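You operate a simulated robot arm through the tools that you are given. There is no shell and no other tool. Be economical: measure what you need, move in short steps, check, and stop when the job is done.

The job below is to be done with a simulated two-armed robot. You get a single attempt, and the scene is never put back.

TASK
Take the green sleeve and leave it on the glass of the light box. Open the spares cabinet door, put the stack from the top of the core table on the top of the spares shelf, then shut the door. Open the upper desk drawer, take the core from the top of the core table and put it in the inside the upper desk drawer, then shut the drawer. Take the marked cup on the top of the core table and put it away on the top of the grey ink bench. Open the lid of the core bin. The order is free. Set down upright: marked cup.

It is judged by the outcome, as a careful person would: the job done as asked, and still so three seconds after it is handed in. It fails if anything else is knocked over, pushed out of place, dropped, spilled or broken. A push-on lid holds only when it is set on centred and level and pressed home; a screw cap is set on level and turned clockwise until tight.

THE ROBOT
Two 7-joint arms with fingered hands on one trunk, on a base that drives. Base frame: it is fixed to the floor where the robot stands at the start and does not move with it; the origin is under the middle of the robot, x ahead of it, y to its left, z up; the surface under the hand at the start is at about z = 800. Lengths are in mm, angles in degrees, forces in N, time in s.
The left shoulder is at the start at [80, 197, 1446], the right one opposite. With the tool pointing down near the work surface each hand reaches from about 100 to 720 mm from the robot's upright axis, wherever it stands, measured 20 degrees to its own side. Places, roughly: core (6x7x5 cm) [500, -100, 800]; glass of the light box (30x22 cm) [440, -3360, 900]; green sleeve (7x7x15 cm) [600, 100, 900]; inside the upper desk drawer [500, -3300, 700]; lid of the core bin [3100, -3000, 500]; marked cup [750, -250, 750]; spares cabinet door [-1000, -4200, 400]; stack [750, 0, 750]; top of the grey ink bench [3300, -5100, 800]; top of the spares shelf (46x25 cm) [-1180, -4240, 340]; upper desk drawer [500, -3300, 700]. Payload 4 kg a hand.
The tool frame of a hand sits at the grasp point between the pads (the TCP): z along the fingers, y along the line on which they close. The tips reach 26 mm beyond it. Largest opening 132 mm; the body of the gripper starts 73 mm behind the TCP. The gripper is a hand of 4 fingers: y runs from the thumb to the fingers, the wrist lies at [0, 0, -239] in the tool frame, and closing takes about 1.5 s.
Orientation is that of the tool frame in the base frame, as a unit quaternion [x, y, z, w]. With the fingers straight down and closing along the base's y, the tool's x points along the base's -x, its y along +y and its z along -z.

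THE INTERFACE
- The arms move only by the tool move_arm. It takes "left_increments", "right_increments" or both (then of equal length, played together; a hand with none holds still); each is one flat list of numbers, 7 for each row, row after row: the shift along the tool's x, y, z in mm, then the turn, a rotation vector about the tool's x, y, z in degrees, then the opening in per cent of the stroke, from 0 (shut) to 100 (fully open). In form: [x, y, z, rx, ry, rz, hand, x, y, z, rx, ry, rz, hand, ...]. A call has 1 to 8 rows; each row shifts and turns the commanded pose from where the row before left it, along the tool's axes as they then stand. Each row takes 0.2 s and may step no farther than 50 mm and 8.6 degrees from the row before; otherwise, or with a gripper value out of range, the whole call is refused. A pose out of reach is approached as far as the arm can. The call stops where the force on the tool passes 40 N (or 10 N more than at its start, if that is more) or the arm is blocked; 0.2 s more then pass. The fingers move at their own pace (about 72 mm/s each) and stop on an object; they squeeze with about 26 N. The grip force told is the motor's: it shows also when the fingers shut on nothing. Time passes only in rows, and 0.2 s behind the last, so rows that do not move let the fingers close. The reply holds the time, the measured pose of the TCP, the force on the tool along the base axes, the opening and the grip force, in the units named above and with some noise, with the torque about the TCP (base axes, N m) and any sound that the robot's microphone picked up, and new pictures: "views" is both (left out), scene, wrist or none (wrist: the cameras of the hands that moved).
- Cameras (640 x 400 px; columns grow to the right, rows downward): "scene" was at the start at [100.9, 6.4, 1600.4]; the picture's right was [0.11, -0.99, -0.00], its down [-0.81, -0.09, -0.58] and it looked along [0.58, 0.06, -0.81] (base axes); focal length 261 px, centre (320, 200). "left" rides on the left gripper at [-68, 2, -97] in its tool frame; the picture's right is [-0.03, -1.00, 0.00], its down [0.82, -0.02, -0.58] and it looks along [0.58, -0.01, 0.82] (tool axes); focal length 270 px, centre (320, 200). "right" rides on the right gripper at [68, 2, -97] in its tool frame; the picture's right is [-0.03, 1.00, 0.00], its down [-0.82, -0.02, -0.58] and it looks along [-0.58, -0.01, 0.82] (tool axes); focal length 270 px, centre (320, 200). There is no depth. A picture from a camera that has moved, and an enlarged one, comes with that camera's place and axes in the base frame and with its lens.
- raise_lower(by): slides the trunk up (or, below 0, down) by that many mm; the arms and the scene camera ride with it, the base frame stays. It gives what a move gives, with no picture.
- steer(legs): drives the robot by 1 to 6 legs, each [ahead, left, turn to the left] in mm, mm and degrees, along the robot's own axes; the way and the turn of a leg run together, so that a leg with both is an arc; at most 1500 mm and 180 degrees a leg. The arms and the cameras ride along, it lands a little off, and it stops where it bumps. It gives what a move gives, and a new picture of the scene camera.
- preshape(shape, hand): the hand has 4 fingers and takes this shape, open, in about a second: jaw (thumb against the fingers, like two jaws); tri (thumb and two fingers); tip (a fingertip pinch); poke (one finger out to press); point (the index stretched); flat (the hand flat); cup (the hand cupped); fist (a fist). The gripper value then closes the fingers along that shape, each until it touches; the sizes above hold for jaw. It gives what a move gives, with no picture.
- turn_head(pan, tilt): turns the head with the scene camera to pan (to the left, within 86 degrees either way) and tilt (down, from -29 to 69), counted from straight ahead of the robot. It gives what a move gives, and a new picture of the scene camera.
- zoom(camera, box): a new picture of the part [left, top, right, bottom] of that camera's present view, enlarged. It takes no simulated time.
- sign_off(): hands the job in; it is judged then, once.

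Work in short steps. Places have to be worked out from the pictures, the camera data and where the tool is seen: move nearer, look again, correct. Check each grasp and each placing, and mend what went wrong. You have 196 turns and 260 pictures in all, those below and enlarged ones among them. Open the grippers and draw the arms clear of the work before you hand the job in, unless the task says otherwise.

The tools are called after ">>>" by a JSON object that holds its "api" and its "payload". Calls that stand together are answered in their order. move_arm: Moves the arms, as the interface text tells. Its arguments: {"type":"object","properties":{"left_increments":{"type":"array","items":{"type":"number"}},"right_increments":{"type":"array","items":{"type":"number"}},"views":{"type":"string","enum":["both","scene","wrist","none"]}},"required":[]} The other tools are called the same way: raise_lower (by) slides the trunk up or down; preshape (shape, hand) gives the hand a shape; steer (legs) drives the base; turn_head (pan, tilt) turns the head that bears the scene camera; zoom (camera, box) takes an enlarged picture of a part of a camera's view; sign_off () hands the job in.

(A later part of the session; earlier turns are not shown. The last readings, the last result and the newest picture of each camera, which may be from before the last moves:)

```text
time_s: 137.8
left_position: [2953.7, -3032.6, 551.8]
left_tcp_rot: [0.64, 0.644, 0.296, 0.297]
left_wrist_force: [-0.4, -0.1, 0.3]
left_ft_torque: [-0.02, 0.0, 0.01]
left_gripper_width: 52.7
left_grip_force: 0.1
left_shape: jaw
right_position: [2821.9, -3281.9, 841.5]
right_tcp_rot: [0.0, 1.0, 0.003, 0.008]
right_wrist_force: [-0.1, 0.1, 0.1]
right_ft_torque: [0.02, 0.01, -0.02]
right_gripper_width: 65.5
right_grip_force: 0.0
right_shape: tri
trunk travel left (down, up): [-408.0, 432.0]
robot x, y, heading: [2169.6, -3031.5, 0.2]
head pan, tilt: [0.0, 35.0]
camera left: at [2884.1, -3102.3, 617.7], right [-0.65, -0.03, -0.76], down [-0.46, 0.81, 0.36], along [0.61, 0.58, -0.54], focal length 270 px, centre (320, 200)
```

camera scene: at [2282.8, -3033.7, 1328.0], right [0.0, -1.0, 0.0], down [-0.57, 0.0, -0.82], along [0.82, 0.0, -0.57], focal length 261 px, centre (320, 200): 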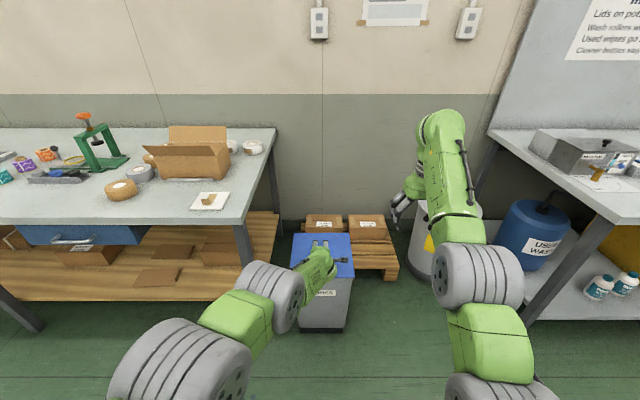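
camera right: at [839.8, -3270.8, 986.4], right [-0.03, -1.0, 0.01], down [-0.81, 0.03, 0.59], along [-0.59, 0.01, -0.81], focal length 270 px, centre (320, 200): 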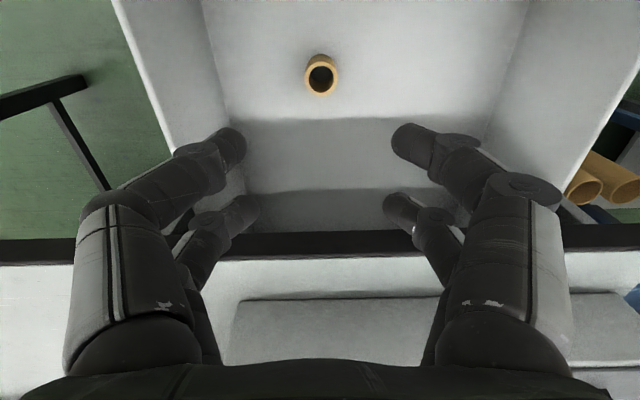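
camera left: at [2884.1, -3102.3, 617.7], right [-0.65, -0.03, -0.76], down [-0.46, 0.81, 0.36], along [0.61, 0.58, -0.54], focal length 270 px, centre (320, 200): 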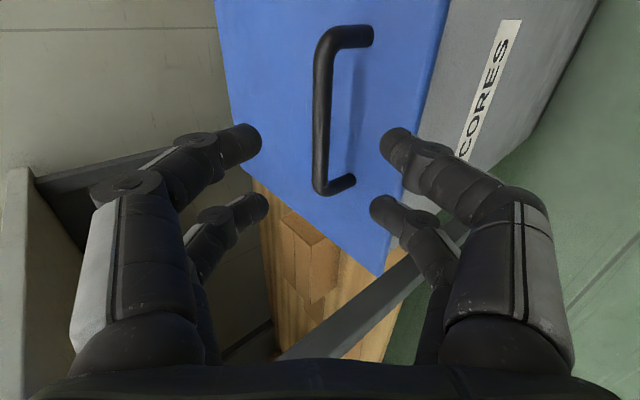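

The bar is now exactly in the grasp plane and about 80 mm ahead, at ≈(3015,-3040,500). I advance along the tool axis.

>>> {"api": "move_arm", "payload": {"left_increments": [-6, 0, 20, 0, 0, 0, 40, 0, 0, 20, 0, 0, 0, 40, 0, 0, 15, 0, 0, 0, 40, 0, 0, 12, 0, 0, 0, 40, 0, 0, 0, 0, 0, 0, 40], "views": "wrist"}}

```text
time_s: 138.9
left_position: [2963.5, -3036.7, 540.7]
left_tcp_rot: [0.641, 0.643, 0.296, 0.296]
left_wrist_force: [-0.1, 0.8, -0.8]
left_ft_torque: [0.01, 0.01, 0.01]
left_gripper_width: 53.0
left_grip_force: 0.0
left_shape: jaw
left hand out of reach, approached as far as the arm can: row 1, 2, 3, 4
right_position: [2822.0, -3281.4, 842.3]
right_tcp_rot: [0.0, 1.0, 0.002, 0.009]
right_wrist_force: [-0.4, 0.4, -0.3]
right_ft_torque: [0.01, -0.01, 0.02]
right_gripper_width: 65.6
right_grip_force: 0.1
right_shape: tri
trunk travel left (down, up): [-408.0, 432.0]
robot x, y, heading: [2166.5, -3032.2, 0.3]
head pan, tilt: [0.0, 35.0]
camera left: at [2891.9, -3106.4, 607.1], right [-0.65, -0.03, -0.76], down [-0.46, 0.81, 0.36], along [0.61, 0.58, -0.54], focal length 270 px, centre (320, 200)
```

left: 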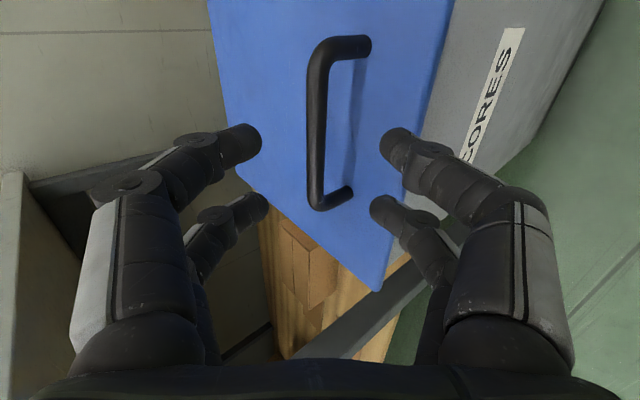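

The arm can't extend further in this pose, so I finish the approach with alternating small base and trunk moves.

>>> {"api": "steer", "payload": {"legs": [[22, 0, 0]]}}

>>> {"api": "raise_lower", "payload": {"by": -20}}

>>> {"api": "steer", "payload": {"legs": [[22, 0, 0]]}}

>>> {"api": "raise_lower", "payload": {"by": -14}}

>>> {"api": "move_arm", "payload": {"left_increments": [0, 0, 0, 0, 0, 0, 40], "views": "wrist"}}

```text
time_s: 139.8
left_position: [2983.4, -3035.8, 544.6]
left_tcp_rot: [0.64, 0.643, 0.297, 0.297]
left_wrist_force: [0.3, -1.0, 0.4]
left_ft_torque: [-0.01, -0.02, 0.01]
left_gripper_width: 52.8
left_grip_force: 0.1
left_shape: jaw
right_position: [2841.5, -3282.4, 844.3]
right_tcp_rot: [0.0, 1.0, 0.002, 0.01]
right_wrist_force: [-0.7, 0.5, 0.6]
right_ft_torque: [-0.05, -0.04, -0.02]
right_gripper_width: 65.9
right_grip_force: 0.1
right_shape: tri
trunk travel left (down, up): [-408.0, 432.0]
robot x, y, heading: [2191.3, -3028.8, 0.0]
head pan, tilt: [0.0, 35.0]
camera scene: at [2301.9, -3033.5, 1280.4], right [0.0, -1.0, 0.0], down [-0.57, 0.0, -0.82], along [0.82, 0.0, -0.57], focal length 261 px, centre (320, 200)
```

scene: 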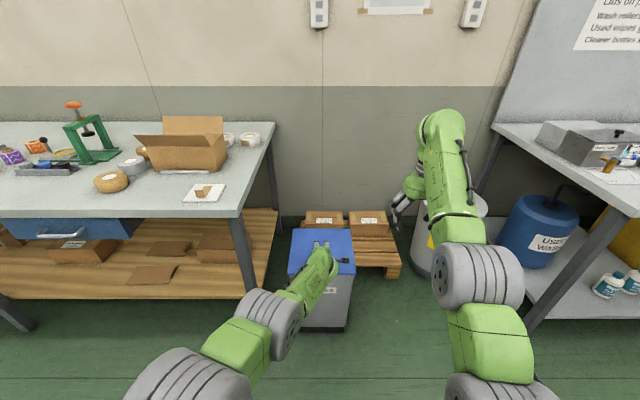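

```text
time_s: 140.4
left_position: [2983.8, -3037.2, 520.0]
left_tcp_rot: [0.641, 0.643, 0.296, 0.296]
left_wrist_force: [1.6, 0.1, -0.1]
left_ft_torque: [0.01, 0.0, 0.0]
left_gripper_width: 52.9
left_grip_force: 0.1
left_shape: jaw
right_position: [2843.1, -3282.8, 821.7]
right_tcp_rot: [0.0, 1.0, 0.002, 0.01]
right_wrist_force: [-0.4, 0.1, -0.2]
right_ft_torque: [-0.02, -0.03, 0.01]
right_gripper_width: 65.5
right_grip_force: 0.2
right_shape: tri
trunk travel left (down, up): [-388.0, 452.0]
robot x, y, heading: [2187.9, -3031.5, -0.1]
head pan, tilt: [0.0, 35.0]
```

```text
time_s: 141.2
left_position: [3003.4, -3037.5, 522.3]
left_tcp_rot: [0.641, 0.643, 0.297, 0.296]
left_wrist_force: [-0.1, -0.5, 0.2]
left_ft_torque: [0.01, -0.01, 0.01]
left_gripper_width: 52.7
left_grip_force: 0.1
left_shape: jaw
right_position: [2865.2, -3280.6, 821.6]
right_tcp_rot: [0.001, 1.0, 0.002, 0.011]
right_wrist_force: [-0.7, -0.3, 0.1]
right_ft_torque: [-0.01, -0.01, 0.02]
right_gripper_width: 65.7
right_grip_force: 0.0
right_shape: tri
trunk travel left (down, up): [-388.0, 452.0]
robot x, y, heading: [2210.8, -3034.9, -0.0]
head pan, tilt: [0.0, 35.0]
camera scene: at [2324.4, -3033.4, 1260.3], right [0.0, -1.0, 0.0], down [-0.57, 0.0, -0.82], along [0.82, 0.0, -0.57], focal length 261 px, centre (320, 200)
```

scene: 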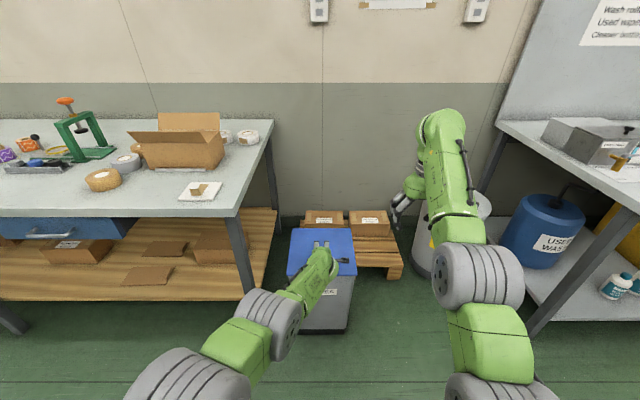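

```text
time_s: 141.8
left_position: [3006.0, -3037.2, 513.6]
left_tcp_rot: [0.64, 0.642, 0.299, 0.3]
left_wrist_force: [-5.5, 0.4, 16.6]
left_ft_torque: [0.16, 0.61, 0.05]
left_gripper_width: 48.8
left_grip_force: 0.0
left_shape: jaw
right_position: [2863.6, -3281.5, 809.1]
right_tcp_rot: [0.001, 1.0, 0.002, 0.011]
right_wrist_force: [-0.3, 0.6, -0.1]
right_ft_torque: [-0.01, 0.0, 0.02]
right_gripper_width: 65.6
right_grip_force: 0.1
right_shape: tri
trunk travel left (down, up): [-374.0, 466.0]
robot x, y, heading: [2206.7, -3034.1, -0.0]
head pan, tilt: [0.0, 35.0]
```

```text
time_s: 142.2
left_position: [3006.1, -3038.3, 512.0]
left_tcp_rot: [0.64, 0.642, 0.298, 0.299]
left_wrist_force: [-3.7, -0.6, 18.9]
left_ft_torque: [0.17, 0.54, 0.13]
left_gripper_width: 47.6
left_grip_force: 0.0
left_shape: jaw
right_position: [2863.4, -3283.1, 810.0]
right_tcp_rot: [0.0, 1.0, 0.003, 0.011]
right_wrist_force: [0.2, 0.0, 0.4]
right_ft_torque: [0.01, -0.01, 0.02]
right_gripper_width: 66.1
right_grip_force: 0.0
right_shape: tri
trunk travel left (down, up): [-374.0, 466.0]
robot x, y, heading: [2208.9, -3032.5, 0.0]
head pan, tilt: [0.0, 35.0]
camera left: at [2934.2, -3107.6, 577.5], right [-0.64, -0.03, -0.76], down [-0.46, 0.82, 0.35], along [0.61, 0.58, -0.54], focal length 270 px, centre (320, 200)
```

left: 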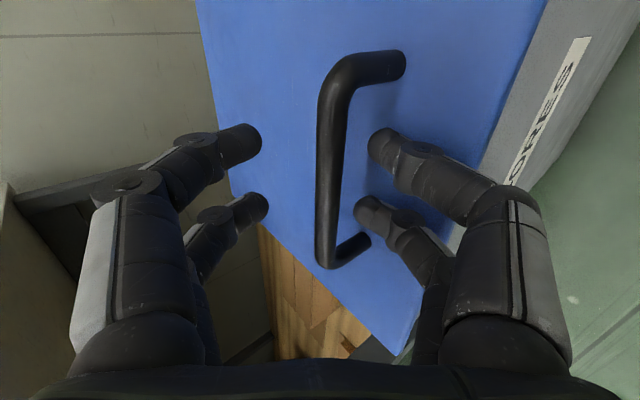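

The lower fingers touch the lid, and the bar sits 10 mm beyond the TCP between the fingers. I raise 5 mm and close.

>>> {"api": "raise_lower", "payload": {"by": 5}}

>>> {"api": "move_arm", "payload": {"left_increments": [0, 0, 0, 0, 0, 0, 0, 0, 0, 0, 0, 0, 0, 0, 0, 0, 0, 0, 0, 0, 0, 0, 0, 0, 0, 0, 0, 0, 0, 0, 0, 0, 0, 0, 0], "views": "wrist"}}

```text
time_s: 142.8
left_position: [3005.2, -3036.7, 512.9]
left_tcp_rot: [0.641, 0.644, 0.296, 0.296]
left_wrist_force: [1.7, -1.7, 9.4]
left_ft_torque: [-0.03, 0.05, 0.05]
left_gripper_width: 47.8
left_grip_force: 0.0
left_shape: jaw
right_position: [2864.5, -3282.7, 813.2]
right_tcp_rot: [0.002, 1.0, 0.002, 0.011]
right_wrist_force: [0.4, -0.5, -0.5]
right_ft_torque: [0.01, -0.02, -0.01]
right_gripper_width: 65.5
right_grip_force: 0.0
right_shape: tri
trunk travel left (down, up): [-379.0, 461.0]
robot x, y, heading: [2209.0, -3032.5, -0.1]
head pan, tilt: [0.0, 35.0]
```

```text
time_s: 144.0
left_position: [3007.6, -3037.9, 511.7]
left_tcp_rot: [0.64, 0.644, 0.296, 0.297]
left_wrist_force: [19.9, -0.5, -4.4]
left_ft_torque: [0.08, -0.17, 0.15]
left_gripper_width: 7.6
left_grip_force: 26.0
left_shape: jaw
right_position: [2865.9, -3281.0, 812.1]
right_tcp_rot: [-0.001, 1.0, 0.003, 0.01]
right_wrist_force: [-1.1, -0.5, -0.3]
right_ft_torque: [0.02, 0.0, -0.01]
right_gripper_width: 65.4
right_grip_force: 0.0
right_shape: tri
trunk travel left (down, up): [-379.0, 461.0]
robot x, y, heading: [2208.3, -3032.8, 0.1]
head pan, tilt: [0.0, 35.0]
camera left: at [2936.6, -3106.4, 577.0], right [-0.65, -0.03, -0.76], down [-0.46, 0.81, 0.36], along [0.61, 0.58, -0.54], focal length 270 px, centre (320, 200)
```

left: 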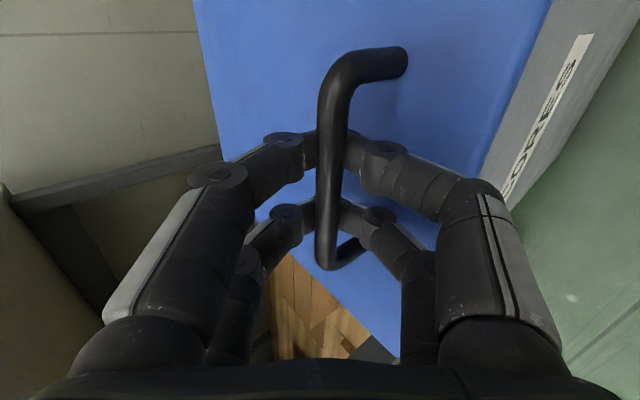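

The bar is gripped. I lift the lid along an arc about its back hinge, estimated at (3248, z 465), pitching the hand with it.

>>> {"api": "move_arm", "payload": {"left_increments": [0, 23.6, -14, -6.7, 0, 0, 0, 0, 23.6, -14, -6.7, 0, 0, 0, 0, 23.6, -14, -6.7, 0, 0, 0], "views": "both"}}

```text
time_s: 144.8
left_position: [3023.8, -3038.3, 572.3]
left_tcp_rot: [0.581, 0.588, 0.4, 0.397]
left_wrist_force: [2.7, 19.4, -22.3]
left_ft_torque: [-0.42, 3.89, -1.04]
left_gripper_width: 10.7
left_grip_force: 25.4
left_shape: jaw
left hand out of reach, approached as far as the arm can: row 2, 3
right_position: [2869.2, -3278.0, 810.6]
right_tcp_rot: [0.0, 1.0, 0.002, 0.007]
right_wrist_force: [0.3, 0.1, 0.4]
right_ft_torque: [-0.01, 0.01, 0.03]
right_gripper_width: 65.5
right_grip_force: 0.1
right_shape: tri
trunk travel left (down, up): [-379.0, 461.0]
robot x, y, heading: [2209.7, -3030.8, 0.3]
head pan, tilt: [0.0, 35.0]
camera scene: at [2331.3, -3030.9, 1250.2], right [0.0, -1.0, 0.0], down [-0.58, 0.0, -0.82], along [0.82, 0.0, -0.58], focal length 261 px, centre (320, 200)
camera left: at [2936.5, -3108.0, 610.9], right [-0.36, -0.03, -0.93], down [-0.55, 0.81, 0.19], along [0.75, 0.58, -0.31], focal length 270 px, centre (320, 200)
```

scene: 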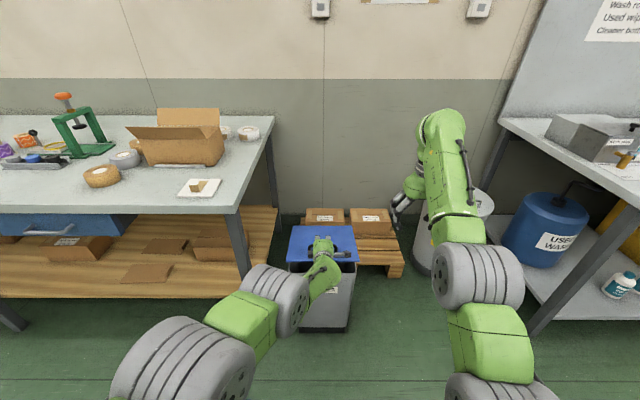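
left: 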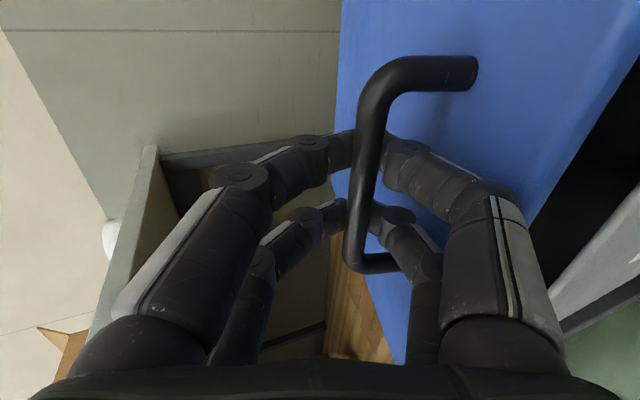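

The lid is rising, with about 17° open and the arm near its limit. I continue the arc with the trunk and base in small alternating moves.

>>> {"api": "raise_lower", "payload": {"by": 25}}

>>> {"api": "steer", "payload": {"legs": [[14, 0, 0]]}}

>>> {"api": "raise_lower", "payload": {"by": 25}}

>>> {"api": "move_arm", "payload": {"left_increments": [0, 0, 0, -6, 0, 0, 0, 0, 0, 0, -6, 0, 0, 0], "views": "both"}}

```text
time_s: 145.2
left_position: [3025.3, -3037.5, 584.0]
left_tcp_rot: [0.58, 0.587, 0.403, 0.396]
left_wrist_force: [25.2, 1.5, -23.7]
left_ft_torque: [-0.52, 1.35, -0.06]
left_gripper_width: 9.6
left_grip_force: 26.1
left_shape: jaw
right_position: [2870.3, -3281.4, 819.3]
right_tcp_rot: [-0.001, 1.0, 0.003, 0.006]
right_wrist_force: [0.0, -1.1, 0.1]
right_ft_torque: [0.02, -0.02, 0.02]
right_gripper_width: 65.8
right_grip_force: 0.1
right_shape: tri
trunk travel left (down, up): [-390.0, 450.0]
robot x, y, heading: [2209.5, -3032.2, 0.3]
head pan, tilt: [0.0, 35.0]
stopped: the force on the tool passed its limit at 45 N (the readings are from after the stop); the commanded pose is now the measured one
```

```text
time_s: 146.0
left_position: [3037.1, -3037.5, 592.6]
left_tcp_rot: [0.578, 0.585, 0.405, 0.4]
left_wrist_force: [-21.0, 4.9, -4.5]
left_ft_torque: [-0.37, 3.3, -0.56]
left_gripper_width: 13.3
left_grip_force: 25.8
left_shape: jaw
right_position: [2878.0, -3278.5, 825.1]
right_tcp_rot: [-0.001, 1.0, 0.001, 0.011]
right_wrist_force: [0.1, 0.0, 0.6]
right_ft_torque: [0.0, -0.06, 0.0]
right_gripper_width: 65.4
right_grip_force: 0.2
right_shape: tri
trunk travel left (down, up): [-390.0, 450.0]
robot x, y, heading: [2222.5, -3031.8, 0.1]
head pan, tilt: [0.0, 35.0]
camera scene: at [2338.6, -3031.8, 1262.5], right [0.0, -1.0, 0.0], down [-0.57, 0.0, -0.82], along [0.82, 0.0, -0.57], focal length 261 px, centre (320, 200)
```

scene: 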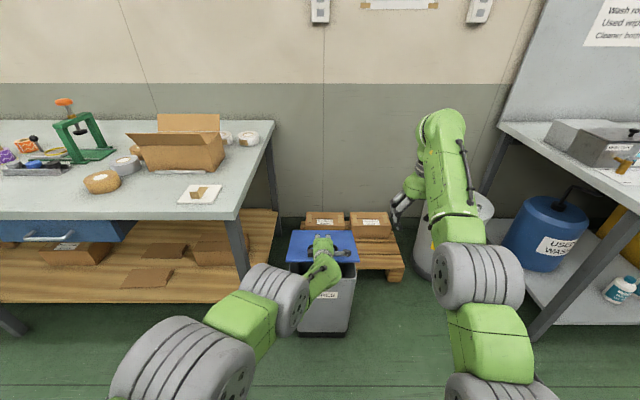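

```text
time_s: 146.5
left_position: [3039.4, -3036.9, 598.8]
left_tcp_rot: [0.582, 0.589, 0.399, 0.395]
left_wrist_force: [32.6, -6.1, -26.4]
left_ft_torque: [-0.55, 0.69, 0.45]
left_gripper_width: 8.9
left_grip_force: 26.0
left_shape: jaw
right_position: [2885.2, -3282.3, 836.9]
right_tcp_rot: [0.0, 1.0, 0.003, 0.007]
right_wrist_force: [-1.1, 0.3, 0.0]
right_ft_torque: [0.04, -0.02, 0.0]
right_gripper_width: 65.6
right_grip_force: 0.0
right_shape: tri
trunk travel left (down, up): [-408.0, 432.0]
robot x, y, heading: [2223.2, -3031.0, 0.2]
head pan, tilt: [0.0, 35.0]
stopped: the force on the tool passed its limit at 41 N (the readings are from after the stop); the commanded pose is now the measured one
```

```text
time_s: 147.1
left_position: [3031.5, -3037.2, 599.6]
left_tcp_rot: [0.54, 0.542, 0.459, 0.452]
left_wrist_force: [-29.6, -3.7, -11.4]
left_ft_torque: [-1.56, 5.8, -1.08]
left_gripper_width: 46.4
left_grip_force: 26.1
left_shape: jaw
right_position: [2878.1, -3279.5, 843.2]
right_tcp_rot: [-0.001, 1.0, 0.001, 0.009]
right_wrist_force: [0.0, -0.3, 0.5]
right_ft_torque: [0.01, -0.01, 0.01]
right_gripper_width: 65.7
right_grip_force: 0.1
right_shape: tri
trunk travel left (down, up): [-408.0, 432.0]
robot x, y, heading: [2227.6, -3027.2, 0.1]
head pan, tilt: [0.0, 35.0]
camera scene: at [2339.4, -3032.7, 1280.7], right [0.0, -1.0, 0.0], down [-0.57, 0.0, -0.82], along [0.82, 0.0, -0.57], focal length 261 px, centre (320, 200)
camera left: at [2938.4, -3108.1, 618.5], right [-0.17, -0.02, -0.99], down [-0.58, 0.81, 0.08], along [0.8, 0.58, -0.15], focal length 270 px, centre (320, 200)
```

scene: 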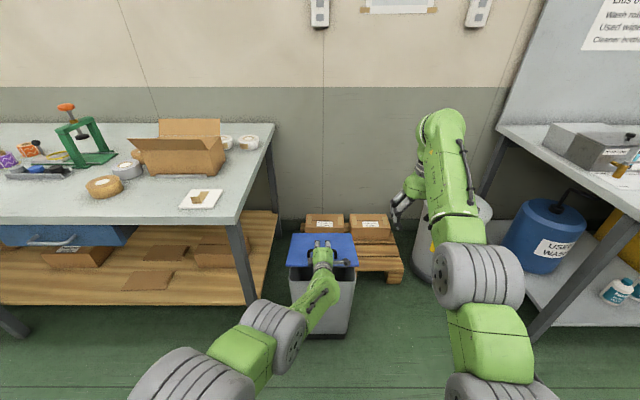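
left: 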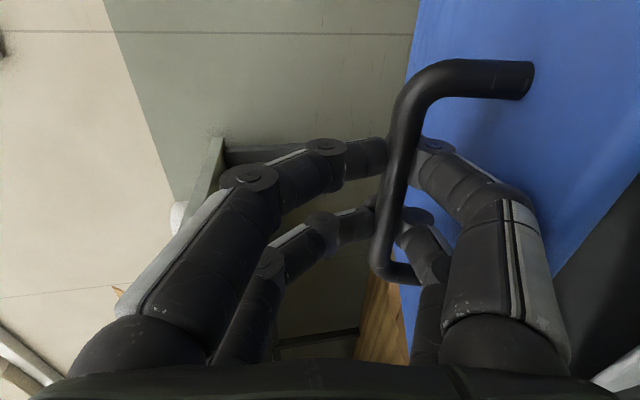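

The lower finger is hooked under the bar, with the lid at about 18° open. I continue lifting with arm moves along the arc, without more pitch.

>>> {"api": "move_arm", "payload": {"left_increments": [0, 18, 8, 0, 0, 0, 0, 0, 20, 7, 0, 0, 0, 0, 0, 20, 8, 0, 0, 0, 0], "views": "both"}}

```text
time_s: 147.4
left_position: [3030.9, -3037.8, 595.0]
left_tcp_rot: [0.546, 0.544, 0.454, 0.447]
left_wrist_force: [-13.8, -2.6, -10.5]
left_ft_torque: [-1.0, 3.58, -0.52]
left_gripper_width: 47.1
left_grip_force: 26.2
left_shape: jaw
right_position: [2879.2, -3281.3, 842.0]
right_tcp_rot: [0.0, 1.0, 0.001, 0.009]
right_wrist_force: [0.0, 0.0, 0.3]
right_ft_torque: [0.0, -0.01, 0.03]
right_gripper_width: 65.7
right_grip_force: 0.1
right_shape: tri
trunk travel left (down, up): [-408.0, 432.0]
robot x, y, heading: [2221.4, -3036.6, 0.1]
head pan, tilt: [0.0, 35.0]
stopped in row 1 (left hand): the force on the tool passed its limit at 44 N (the readings are from after the stop); the commanded pose is now the measured one
camera scene: at [2340.6, -3033.2, 1280.4], right [0.0, -1.0, 0.0], down [-0.58, 0.0, -0.82], along [0.82, 0.0, -0.58], focal length 261 px, centre (320, 200)
camera left: at [2938.1, -3108.2, 615.3], right [-0.19, -0.02, -0.98], down [-0.57, 0.81, 0.1], along [0.8, 0.58, -0.16], focal length 270 px, centre (320, 200)
```

scene: 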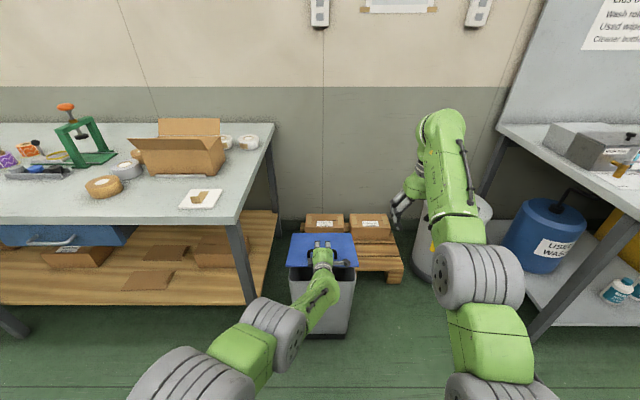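
left: 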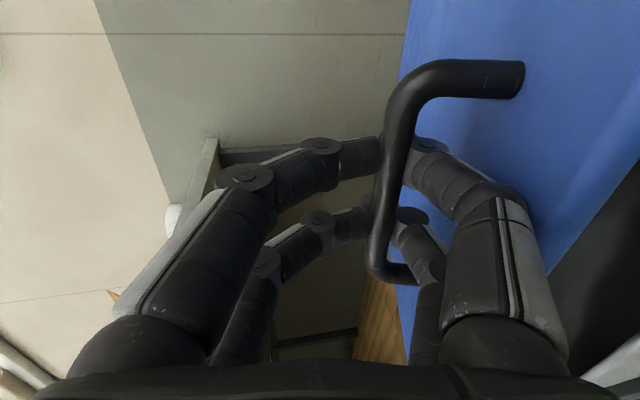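

The fingertips press on the lid face. I relieve that by backing off a few mm, then move along the tangent while pitching with the lid.

>>> {"api": "move_arm", "payload": {"left_increments": [0, 0, -6, 0, 0, 0, 0, 0, 10, 0, -2.5, 0, 0, 0, 0, 12, 2, -3, 0, 0, 0, 0, 12, 3, -3, 0, 0, 0, 0, 12, 3, -3, 0, 0, 0], "views": "wrist"}}

```text
time_s: 148.6
left_position: [3037.1, -3038.2, 641.2]
left_tcp_rot: [0.5, 0.495, 0.507, 0.498]
left_wrist_force: [-18.4, -3.0, -18.0]
left_ft_torque: [-0.94, 6.51, -1.34]
left_gripper_width: 75.5
left_grip_force: 26.0
left_shape: jaw
right_position: [2880.5, -3279.7, 840.4]
right_tcp_rot: [0.0, 1.0, 0.001, 0.009]
right_wrist_force: [0.2, -1.0, -0.4]
right_ft_torque: [0.01, 0.04, 0.0]
right_gripper_width: 65.6
right_grip_force: 0.2
right_shape: tri
trunk travel left (down, up): [-408.0, 432.0]
robot x, y, heading: [2216.1, -3032.2, -0.1]
head pan, tilt: [0.0, 35.0]
camera left: at [2943.8, -3107.9, 641.9], right [0.01, -0.01, -1.0], down [-0.58, 0.81, -0.02], along [0.81, 0.58, 0.0], focal length 270 px, centre (320, 200)
```

left: 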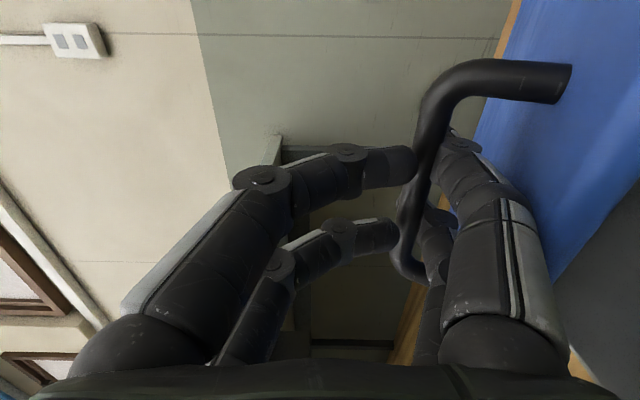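

The lid needs about as much force as the fingers can squeeze, so the grip pries open. The lid is about 25° open, so I pitch the right hand to point forward, stiff in the vertical direction, to push from underneath.

>>> {"api": "move_arm", "payload": {"right_increments": [0, 0, 0, 0, -8.2, 0, 0, 0, 0, 0, 0, -8.2, 0, 0, 0, 0, 0, 0, -8.2, 0, 0, 0, 0, 0, 0, -8.2, 0, 0, 0, 0, 0, 0, -8.2, 0, 0, 0, 0, 0, 0, -8.2, 0, 0], "views": "none"}}

>>> {"api": "move_arm", "payload": {"right_increments": [0, 0, 0, 0, -8.2, 0, 0, 0, 0, 0, 0, -8.2, 0, 0, 0, 0, 0, 0, -8.2, 0, 0, 0, 0, 0, 0, -8.2, 0, 0], "views": "both"}}

```text
time_s: 150.0
left_position: [3039.1, -3038.3, 641.5]
left_tcp_rot: [0.499, 0.494, 0.508, 0.499]
left_wrist_force: [-20.6, -6.9, -16.9]
left_ft_torque: [-1.14, 6.71, -1.24]
left_gripper_width: 75.9
left_grip_force: 26.3
left_shape: jaw
right_position: [2880.0, -3282.1, 841.0]
right_tcp_rot: [0.0, 0.905, 0.003, 0.425]
right_wrist_force: [-0.1, -0.1, 0.5]
right_ft_torque: [0.01, -0.02, 0.01]
right_gripper_width: 0.0
right_grip_force: 26.3
right_shape: tri
trunk travel left (down, up): [-408.0, 432.0]
robot x, y, heading: [2219.9, -3030.5, 0.1]
head pan, tilt: [0.0, 35.0]
```

```text
time_s: 151.0
left_position: [3039.4, -3039.5, 642.1]
left_tcp_rot: [0.499, 0.494, 0.508, 0.499]
left_wrist_force: [-19.0, -6.9, -18.2]
left_ft_torque: [-1.12, 6.42, -1.17]
left_gripper_width: 76.2
left_grip_force: 25.6
left_shape: jaw
right_position: [2875.0, -3251.0, 860.9]
right_tcp_rot: [0.009, 0.749, -0.005, 0.662]
right_wrist_force: [-0.5, -0.3, -0.2]
right_ft_torque: [0.01, -0.01, 0.02]
right_gripper_width: 0.1
right_grip_force: 25.8
right_shape: tri
right hand out of reach, approached as far as the arm can: row 3, 4
trunk travel left (down, up): [-408.0, 432.0]
robot x, y, heading: [2226.6, -3031.2, 0.4]
head pan, tilt: [0.0, 35.0]
camera scene: at [2341.8, -3033.3, 1280.2], right [0.0, -1.0, 0.0], down [-0.58, 0.0, -0.82], along [0.82, 0.0, -0.58], focal length 261 px, centre (320, 200)
camera right: at [2770.2, -3247.2, 805.7], right [0.02, 1.0, 0.03], down [-0.47, -0.02, 0.88], along [0.88, -0.03, 0.47], focal length 270 px, centre (320, 200)
```

scene: 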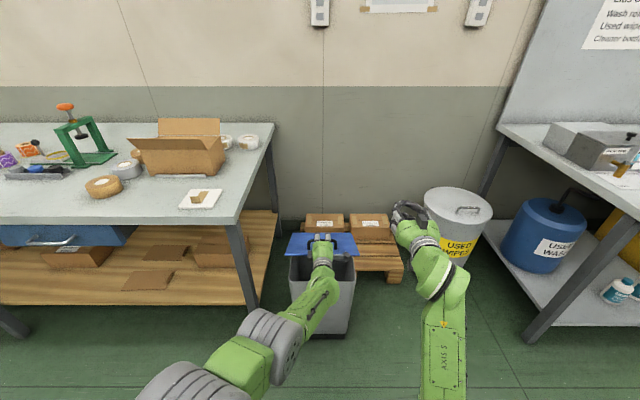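
right: 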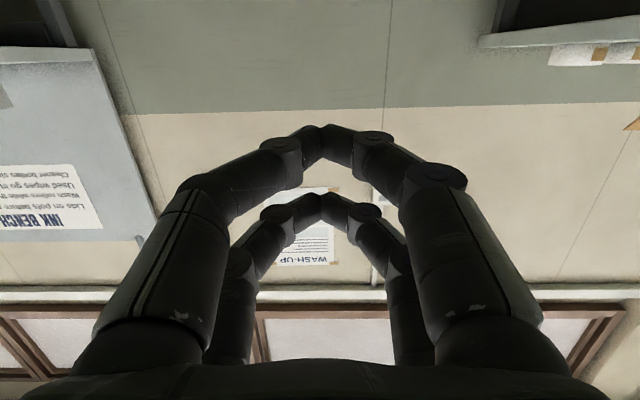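

The right hand points nearly forward. I lower it in front of the bin, to the right of the left hand.

>>> {"api": "move_arm", "payload": {"right_increments": [40, 10, 0, 0, 0, 0, 0, 40, 10, 0, 0, 0, 0, 0, 40, 10, 0, 0, 0, 0, 0, 40, 10, 0, 0, 0, 0, 0, 40, 10, 0, 0, 0, 0, 0, 40, 10, 0, 0, 0, 0, 0, 40, 10, 0, 0, 0, 0, 0, 30, 10, 0, 0, 0, 0, 0], "views": "both"}}

```text
time_s: 152.8
left_position: [3039.0, -3037.8, 641.8]
left_tcp_rot: [0.499, 0.494, 0.507, 0.499]
left_wrist_force: [-16.9, -7.7, -18.9]
left_ft_torque: [-1.14, 6.22, -1.16]
left_gripper_width: 75.8
left_grip_force: 25.6
left_shape: jaw
right_position: [2837.8, -3162.7, 561.2]
right_tcp_rot: [0.0, 0.749, 0.002, 0.663]
right_wrist_force: [0.3, -0.2, 0.7]
right_ft_torque: [0.0, -0.02, 0.0]
right_gripper_width: 0.2
right_grip_force: 26.4
right_shape: tri
right hand out of reach, approached as far as the arm can: row 1, 8
trunk travel left (down, up): [-408.0, 432.0]
robot x, y, heading: [2222.1, -3031.0, 0.0]
head pan, tilt: [0.0, 35.0]
camera scene: at [2341.8, -3033.4, 1280.2], right [0.0, -1.0, 0.0], down [-0.58, 0.0, -0.82], along [0.82, 0.0, -0.58], focal length 261 px, centre (320, 200)
camera right: at [2732.5, -3160.4, 505.4], right [0.0, 1.0, 0.03], down [-0.47, -0.02, 0.88], along [0.88, -0.01, 0.47], focal length 270 px, centre (320, 200)
```

scene: 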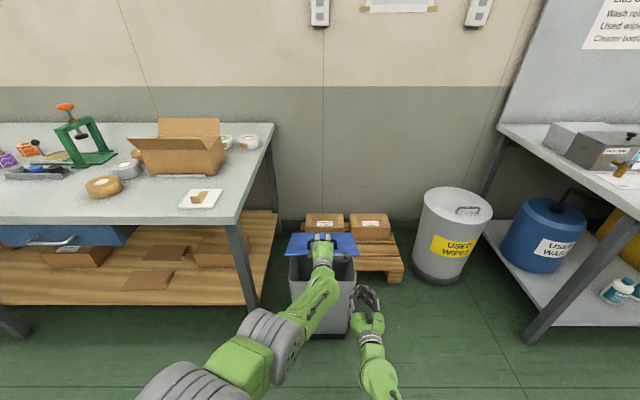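
right: 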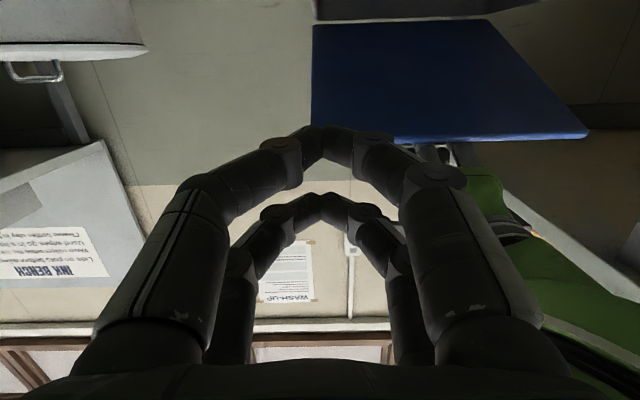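

The lid front edge is near (3000, z≈578), with its right end at y≈-3165. I slide the right fingers under it at y≈-3125, z≈545.

>>> {"api": "move_arm", "payload": {"right_increments": [8, 19, 0, 0, 0, 0, 0, 5, 19, 5, 0, 0, 0, 0, -5, 0, 40, 0, 0, 0, 0, -5, 0, 40, 0, 0, 0, 0, -5, 0, 40, 0, 0, 0, 0, -5, 0, 40, 0, 0, 0, 0], "views": "both"}}

```text
time_s: 154.2
left_position: [3040.3, -3038.0, 640.7]
left_tcp_rot: [0.499, 0.494, 0.508, 0.499]
left_wrist_force: [-16.8, -7.9, -18.5]
left_ft_torque: [-1.17, 6.25, -1.16]
left_gripper_width: 76.1
left_grip_force: 26.2
left_shape: jaw
right_position: [2955.5, -3124.2, 587.1]
right_tcp_rot: [0.001, 0.749, 0.002, 0.662]
right_wrist_force: [0.1, 0.0, 0.0]
right_ft_torque: [0.0, -0.01, -0.02]
right_gripper_width: 0.0
right_grip_force: 26.1
right_shape: tri
right hand out of reach, approached as far as the arm can: row 1, 2, 3, 4, 5, 6
trunk travel left (down, up): [-408.0, 432.0]
robot x, y, heading: [2224.1, -3027.5, 0.4]
head pan, tilt: [0.0, 35.0]
camera scene: at [2341.7, -3033.6, 1280.2], right [0.0, -1.0, 0.0], down [-0.58, 0.0, -0.82], along [0.82, 0.0, -0.58], focal length 261 px, centre (320, 200)
camera right: at [2850.5, -3123.0, 530.3], right [0.0, 1.0, 0.03], down [-0.47, -0.03, 0.88], along [0.88, -0.02, 0.47], focal length 270 px, centre (320, 200)
```

scene: 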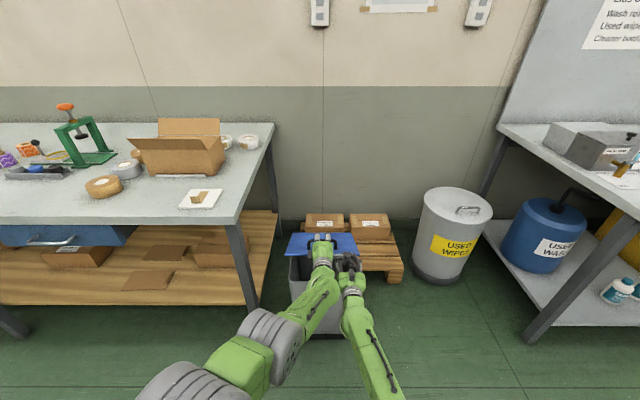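
right: 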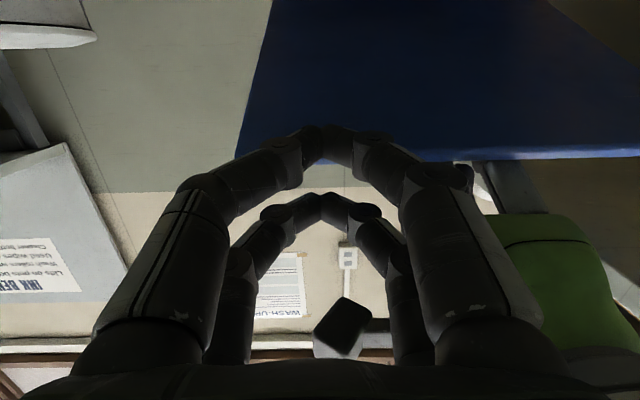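

Right arm reach is the limit here. New plan: lower the lid back, then use one hand pointing forward with its finger pairs straddling the bar one above the other, which is stiff in the lift direction. First I retract the right hand and lower the lid gently with the left.

>>> {"api": "move_arm", "payload": {"right_increments": [0, 0, -40, 0, 0, 0, 0, 0, -10, -40, 0, 0, 0, 0, 0, -20, -40, 0, 0, 0, 0, 0, -30, 0, 0, 0, 0, 0, 0, -30, 0, 0, 0, 0, 0], "views": "none"}}

>>> {"api": "move_arm", "payload": {"left_increments": [0, -15, -6, 0, 0, 0, 0, 0, -20, -4, 2, 0, 0, 0, 0, -20, -3, 2, 0, 0, 0, 0, -20, -2, 3, 0, 0, 0, 0, -20, 0, 3, 0, 0, 0], "views": "wrist"}}

```text
time_s: 155.4
left_position: [3038.2, -3037.5, 641.3]
left_tcp_rot: [0.499, 0.494, 0.508, 0.499]
left_wrist_force: [-16.9, -8.3, -18.6]
left_ft_torque: [-1.17, 6.27, -1.2]
left_gripper_width: 75.6
left_grip_force: 26.3
left_shape: jaw
right_position: [2834.7, -3212.6, 602.3]
right_tcp_rot: [0.001, 0.748, 0.002, 0.663]
right_wrist_force: [-0.3, 0.0, -0.5]
right_ft_torque: [0.0, 0.05, -0.01]
right_gripper_width: 0.0
right_grip_force: 25.8
right_shape: tri
trunk travel left (down, up): [-408.0, 432.0]
robot x, y, heading: [2222.3, -3030.1, 0.4]
head pan, tilt: [0.0, 35.0]
```

```text
time_s: 156.3
left_position: [3022.2, -3038.2, 599.8]
left_tcp_rot: [0.511, 0.513, 0.492, 0.484]
left_wrist_force: [25.3, -2.7, -23.9]
left_ft_torque: [-0.68, 1.36, -0.86]
left_gripper_width: 51.6
left_grip_force: 25.8
left_shape: jaw
left hand out of reach, approached as far as the arm can: row 1, 2, 3, 4
right_position: [2839.1, -3212.8, 598.8]
right_tcp_rot: [0.002, 0.751, 0.001, 0.661]
right_wrist_force: [-0.1, 1.3, 0.7]
right_ft_torque: [0.0, -0.02, 0.01]
right_gripper_width: 0.1
right_grip_force: 26.1
right_shape: tri
trunk travel left (down, up): [-408.0, 432.0]
robot x, y, heading: [2223.1, -3029.4, 0.2]
head pan, tilt: [0.0, 35.0]
stopped in row 4 (left hand): the force on the tool passed its limit at 42 N (the readings are from after the stop); the commanded pose is now the measured one
camera left: at [2928.4, -3108.3, 606.8], right [-0.05, -0.02, -1.0], down [-0.59, 0.81, 0.01], along [0.81, 0.59, -0.05], focal length 270 px, centre (320, 200)
```

left: 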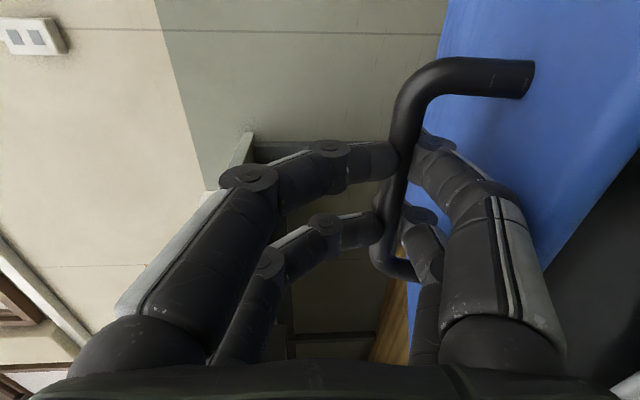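

The bar now pulls the hand forward, as the arc requires. I ease forward and continue down.

>>> {"api": "move_arm", "payload": {"left_increments": [0, -6, 12, 0, 0, 0, 0, 0, -15, 4, 2, 0, 0, 0, 0, -15, 2, 2, 0, 0, 0, 0, -15, 0, 2, 0, 0, 0], "views": "both"}}

```text
time_s: 156.8
left_position: [3021.4, -3036.2, 595.2]
left_tcp_rot: [0.516, 0.518, 0.489, 0.476]
left_wrist_force: [24.0, -3.9, -22.1]
left_ft_torque: [-0.71, 1.01, -0.79]
left_gripper_width: 50.3
left_grip_force: 26.1
left_shape: jaw
left hand out of reach, approached as far as the arm can: row 1, 2
right_position: [2838.9, -3211.8, 600.6]
right_tcp_rot: [0.0, 0.75, 0.003, 0.662]
right_wrist_force: [-0.3, 0.0, 0.1]
right_ft_torque: [0.01, 0.0, 0.02]
right_gripper_width: 0.0
right_grip_force: 26.3
right_shape: tri
trunk travel left (down, up): [-408.0, 432.0]
robot x, y, heading: [2226.8, -3031.5, 0.3]
head pan, tilt: [0.0, 35.0]
stopped in row 2 (left hand): the force on the tool passed its limit at 58 N (the readings are from after the stop); the commanded pose is now the measured one
camera scene: at [2347.4, -3033.0, 1279.8], right [0.0, -1.0, 0.0], down [-0.58, 0.0, -0.82], along [0.82, 0.0, -0.58], focal length 261 px, centre (320, 200)
camera left: at [2928.5, -3108.6, 605.6], right [-0.07, -0.02, -1.0], down [-0.59, 0.81, 0.03], along [0.81, 0.59, -0.07], focal length 270 px, centre (320, 200)
```

scene: 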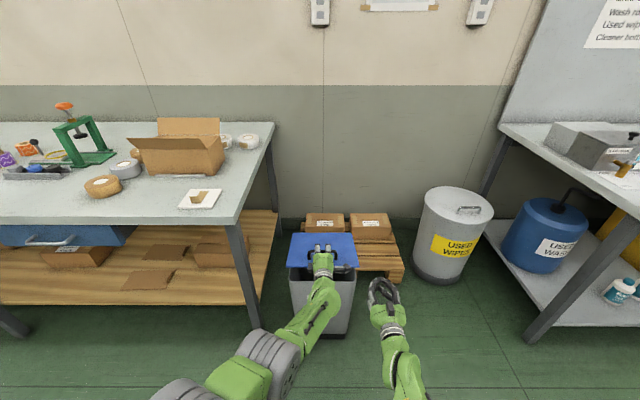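
left: 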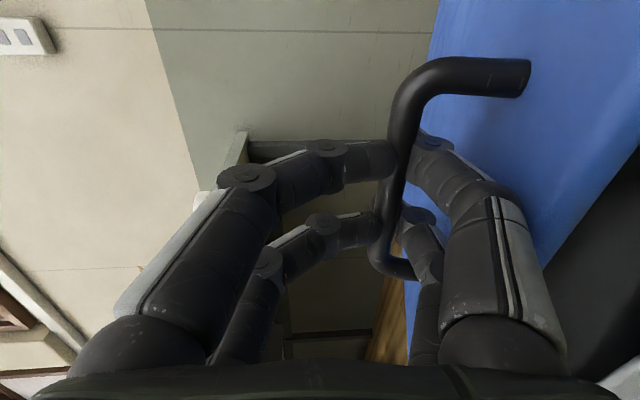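

The arm is out of its reach envelope going down, so I lower with the trunk instead.

>>> {"api": "raise_lower", "payload": {"by": -30}}

>>> {"api": "raise_lower", "payload": {"by": -30}}

>>> {"api": "move_arm", "payload": {"left_increments": [0, 0, 0, 0, 0, 0, 0], "views": "both"}}

```text
time_s: 157.6
left_position: [3016.5, -3038.7, 577.1]
left_tcp_rot: [0.512, 0.515, 0.492, 0.48]
left_wrist_force: [-37.1, 1.1, 4.3]
left_ft_torque: [-0.25, 3.12, -1.03]
left_gripper_width: 49.0
left_grip_force: 25.9
left_shape: jaw
right_position: [2832.6, -3210.2, 576.2]
right_tcp_rot: [0.001, 0.747, 0.001, 0.665]
right_wrist_force: [-0.3, 0.5, 0.0]
right_ft_torque: [0.02, -0.02, -0.05]
right_gripper_width: 0.0
right_grip_force: 26.4
right_shape: tri
trunk travel left (down, up): [-378.0, 462.0]
robot x, y, heading: [2225.1, -3034.1, 0.4]
head pan, tilt: [0.0, 35.0]
```

```text
time_s: 157.9
left_position: [3014.3, -3036.8, 566.1]
left_tcp_rot: [0.516, 0.516, 0.49, 0.478]
left_wrist_force: [-29.4, 2.7, 1.9]
left_ft_torque: [-0.14, 2.04, -0.45]
left_gripper_width: 47.0
left_grip_force: 26.0
left_shape: jaw
right_position: [2833.5, -3210.7, 571.6]
right_tcp_rot: [0.0, 0.747, 0.002, 0.664]
right_wrist_force: [0.6, 0.8, -1.0]
right_ft_torque: [0.01, 0.0, -0.01]
right_gripper_width: 0.3
right_grip_force: 25.8
right_shape: tri
trunk travel left (down, up): [-374.0, 466.0]
robot x, y, heading: [2226.1, -3030.0, 0.3]
head pan, tilt: [0.0, 35.0]
stopped: the force on the tool passed its limit at 52 N (the readings are from after the stop); the commanded pose is now the measured one
```

```text
time_s: 158.3
left_position: [3014.5, -3037.6, 567.6]
left_tcp_rot: [0.514, 0.516, 0.49, 0.478]
left_wrist_force: [-35.5, 1.8, 0.4]
left_ft_torque: [-0.42, 3.36, -0.84]
left_gripper_width: 46.7
left_grip_force: 25.6
left_shape: jaw
right_position: [2833.0, -3210.9, 571.6]
right_tcp_rot: [0.0, 0.748, 0.002, 0.664]
right_wrist_force: [0.7, -0.1, -0.5]
right_ft_torque: [-0.05, -0.03, -0.02]
right_gripper_width: 0.4
right_grip_force: 25.9
right_shape: tri
trunk travel left (down, up): [-374.0, 466.0]
robot x, y, heading: [2222.3, -3031.4, 0.3]
head pan, tilt: [0.0, 35.0]
camera scene: at [2335.5, -3032.1, 1247.0], right [0.0, -1.0, 0.0], down [-0.57, 0.0, -0.82], along [0.82, 0.0, -0.57], focal length 261 px, centre (320, 200)
camera left: at [2921.2, -3108.7, 576.8], right [-0.06, -0.02, -1.0], down [-0.59, 0.81, 0.02], along [0.81, 0.59, -0.06], focal length 270 px, centre (320, 200)
```

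scene: 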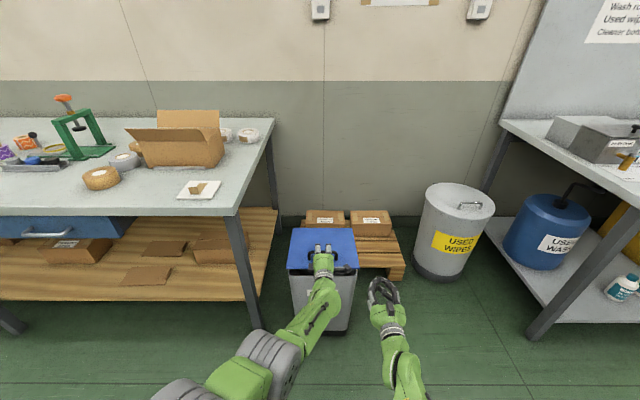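
left: 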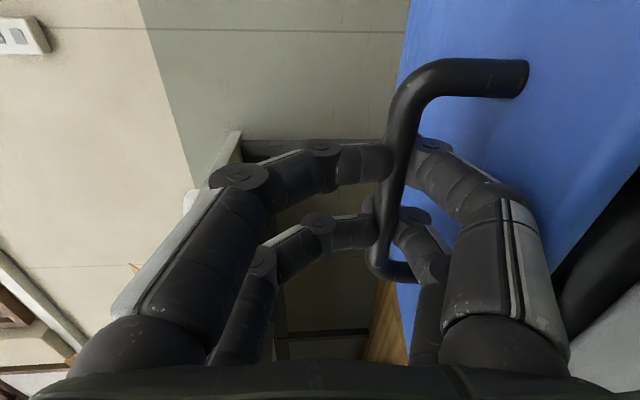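

The lid is nearly down. I open the left hand and back the base away.

>>> {"api": "move_arm", "payload": {"left_increments": [0, 0, 0, 0, 0, 0, 90, 0, 0, 0, 0, 0, 0, 90, 0, 0, 0, 0, 0, 0, 90], "views": "none"}}

>>> {"api": "steer", "payload": {"legs": [[-150, 0, 0]]}}

>>> {"api": "zoom", "payload": {"camera": "scene", "box": [260, 180, 440, 300]}}

```text
time_s: 159.1
left_position: [3019.9, -3037.5, 571.5]
left_tcp_rot: [0.511, 0.516, 0.492, 0.48]
left_wrist_force: [-0.4, -0.8, -1.7]
left_ft_torque: [0.02, -0.03, -0.03]
left_gripper_width: 118.6
left_grip_force: 0.1
left_shape: jaw
right_position: [2836.5, -3210.9, 570.0]
right_tcp_rot: [0.001, 0.748, 0.002, 0.664]
right_wrist_force: [0.2, -0.9, 0.2]
right_ft_torque: [0.02, 0.0, 0.05]
right_gripper_width: 0.0
right_grip_force: 26.3
right_shape: tri
trunk travel left (down, up): [-374.0, 466.0]
robot x, y, heading: [2224.2, -3031.9, 0.4]
head pan, tilt: [0.0, 35.0]
```

```text
time_s: 160.5
left_position: [2870.4, -3039.2, 570.5]
left_tcp_rot: [0.512, 0.516, 0.491, 0.48]
left_wrist_force: [0.1, 0.0, -0.3]
left_ft_torque: [-0.01, 0.01, -0.01]
left_gripper_width: 118.8
left_grip_force: 0.1
left_shape: jaw
right_position: [2687.4, -3211.3, 571.8]
right_tcp_rot: [0.0, 0.748, 0.003, 0.664]
right_wrist_force: [-0.8, 0.3, 0.2]
right_ft_torque: [0.01, 0.0, 0.0]
right_gripper_width: 0.0
right_grip_force: 26.0
right_shape: tri
trunk travel left (down, up): [-374.0, 466.0]
robot x, y, heading: [2074.2, -3033.0, 0.2]
head pan, tilt: [0.0, 35.0]
camera scene: at [2190.3, -3033.1, 1246.8], right [0.01, -1.0, 0.0], down [-0.57, 0.0, -0.82], along [0.82, 0.0, -0.57], focal length 261 px, centre (320, 200)
```

scene: 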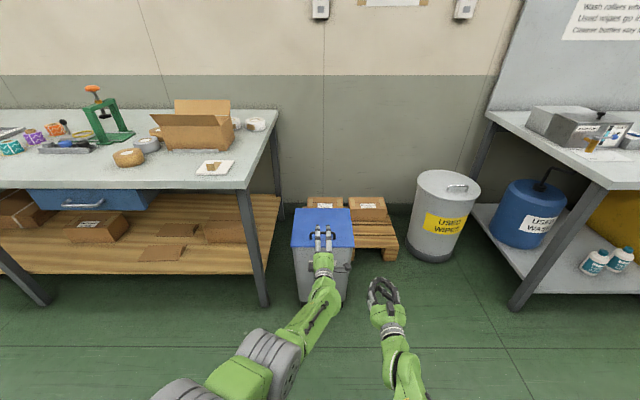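

```text
3.33 times, centred on (350, 240) of scene
camera zoom: at [2190.3, -3033.1, 1246.8], right [0.01, -1.0, 0.0], down [-0.57, 0.0, -0.82], along [0.82, 0.0, -0.57], focal length 870 px, centre (220, 67)
```

zoom: 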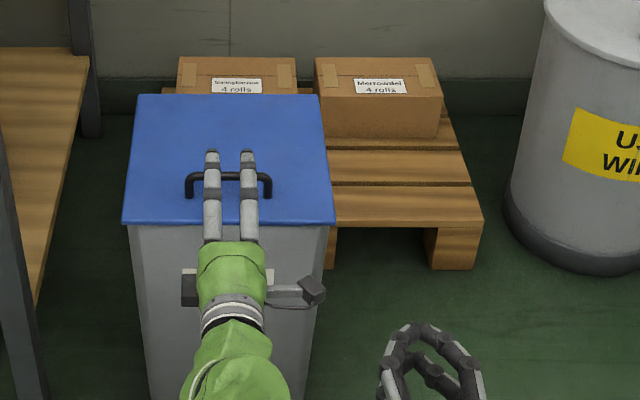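

The lid is closed and the bin is in place. At full opening the lower finger rests on its mechanical stop and is rigid. So I use the left hand fully open with only the lower finger hooked under the bar, and lift with the trunk.

>>> {"api": "raise_lower", "payload": {"by": -11}}

>>> {"api": "steer", "payload": {"legs": [[90, 0, 0]]}}

>>> {"api": "move_arm", "payload": {"left_increments": [0, 0, 0, 0, 0, 0, 100, 0, 0, 0, 0, 0, 0, 100], "views": "wrist"}}

```text
time_s: 161.1
left_position: [2871.2, -3038.3, 559.0]
left_tcp_rot: [0.512, 0.517, 0.492, 0.479]
left_wrist_force: [0.0, 0.1, -0.1]
left_ft_torque: [-0.01, 0.01, 0.02]
left_gripper_width: 118.7
left_grip_force: 0.0
left_shape: jaw
right_position: [2687.1, -3211.7, 559.7]
right_tcp_rot: [0.001, 0.748, 0.001, 0.664]
right_wrist_force: [-0.9, -0.2, 0.3]
right_ft_torque: [-0.01, 0.04, 0.02]
right_gripper_width: 0.1
right_grip_force: 26.4
right_shape: tri
trunk travel left (down, up): [-363.0, 477.0]
robot x, y, heading: [2072.8, -3033.5, 0.2]
head pan, tilt: [0.0, 35.0]
```

```text
time_s: 162.2
left_position: [2962.2, -3036.7, 559.5]
left_tcp_rot: [0.512, 0.517, 0.492, 0.478]
left_wrist_force: [0.0, 1.3, 0.4]
left_ft_torque: [-0.01, 0.0, 0.0]
left_gripper_width: 118.8
left_grip_force: 0.0
left_shape: jaw
right_position: [2779.0, -3209.7, 559.1]
right_tcp_rot: [-0.001, 0.748, 0.003, 0.664]
right_wrist_force: [-0.7, -0.4, 0.4]
right_ft_torque: [-0.01, -0.03, -0.02]
right_gripper_width: 0.1
right_grip_force: 26.8
right_shape: tri
trunk travel left (down, up): [-363.0, 477.0]
robot x, y, heading: [2166.9, -3032.1, 0.5]
head pan, tilt: [0.0, 35.0]
camera scene: at [2282.7, -3032.4, 1235.6], right [0.01, -1.0, 0.0], down [-0.57, 0.0, -0.82], along [0.82, 0.01, -0.57], focal length 261 px, centre (320, 200)
```

scene: 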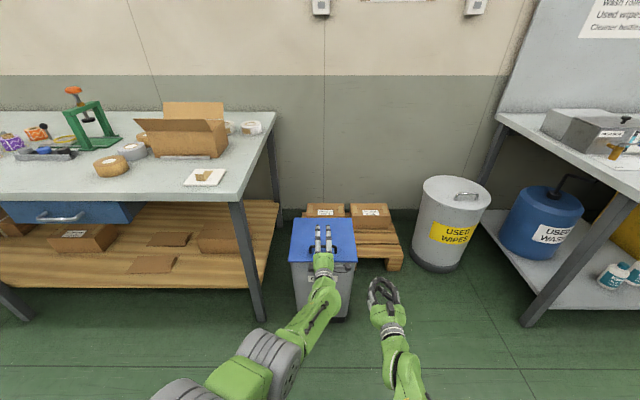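

```text
time_s: 162.8
left_position: [2961.3, -3035.7, 558.2]
left_tcp_rot: [0.511, 0.517, 0.492, 0.479]
left_wrist_force: [0.5, -0.7, 0.1]
left_ft_torque: [-0.01, -0.01, 0.0]
left_gripper_width: 132.0
left_grip_force: 0.1
left_shape: jaw
right_position: [2778.1, -3210.5, 558.5]
right_tcp_rot: [0.0, 0.747, 0.002, 0.664]
right_wrist_force: [0.3, 0.2, -0.4]
right_ft_torque: [0.03, 0.01, -0.02]
right_gripper_width: 0.0
right_grip_force: 26.1
right_shape: tri
trunk travel left (down, up): [-363.0, 477.0]
robot x, y, heading: [2165.3, -3035.8, 0.4]
head pan, tilt: [0.0, 35.0]
camera left: at [2867.6, -3107.8, 567.2], right [-0.06, -0.02, -1.0], down [-0.59, 0.81, 0.02], along [0.8, 0.59, -0.06], focal length 270 px, centre (320, 200)
```

left: 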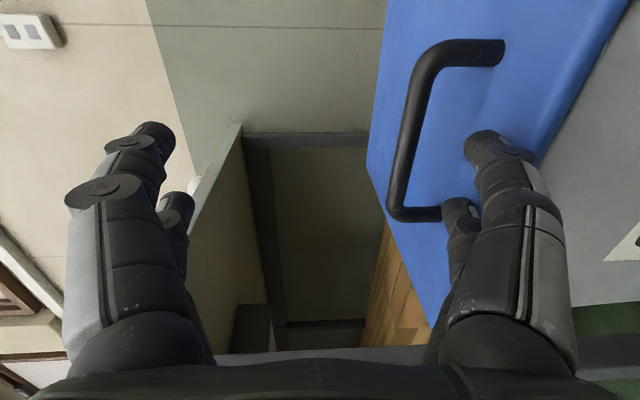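

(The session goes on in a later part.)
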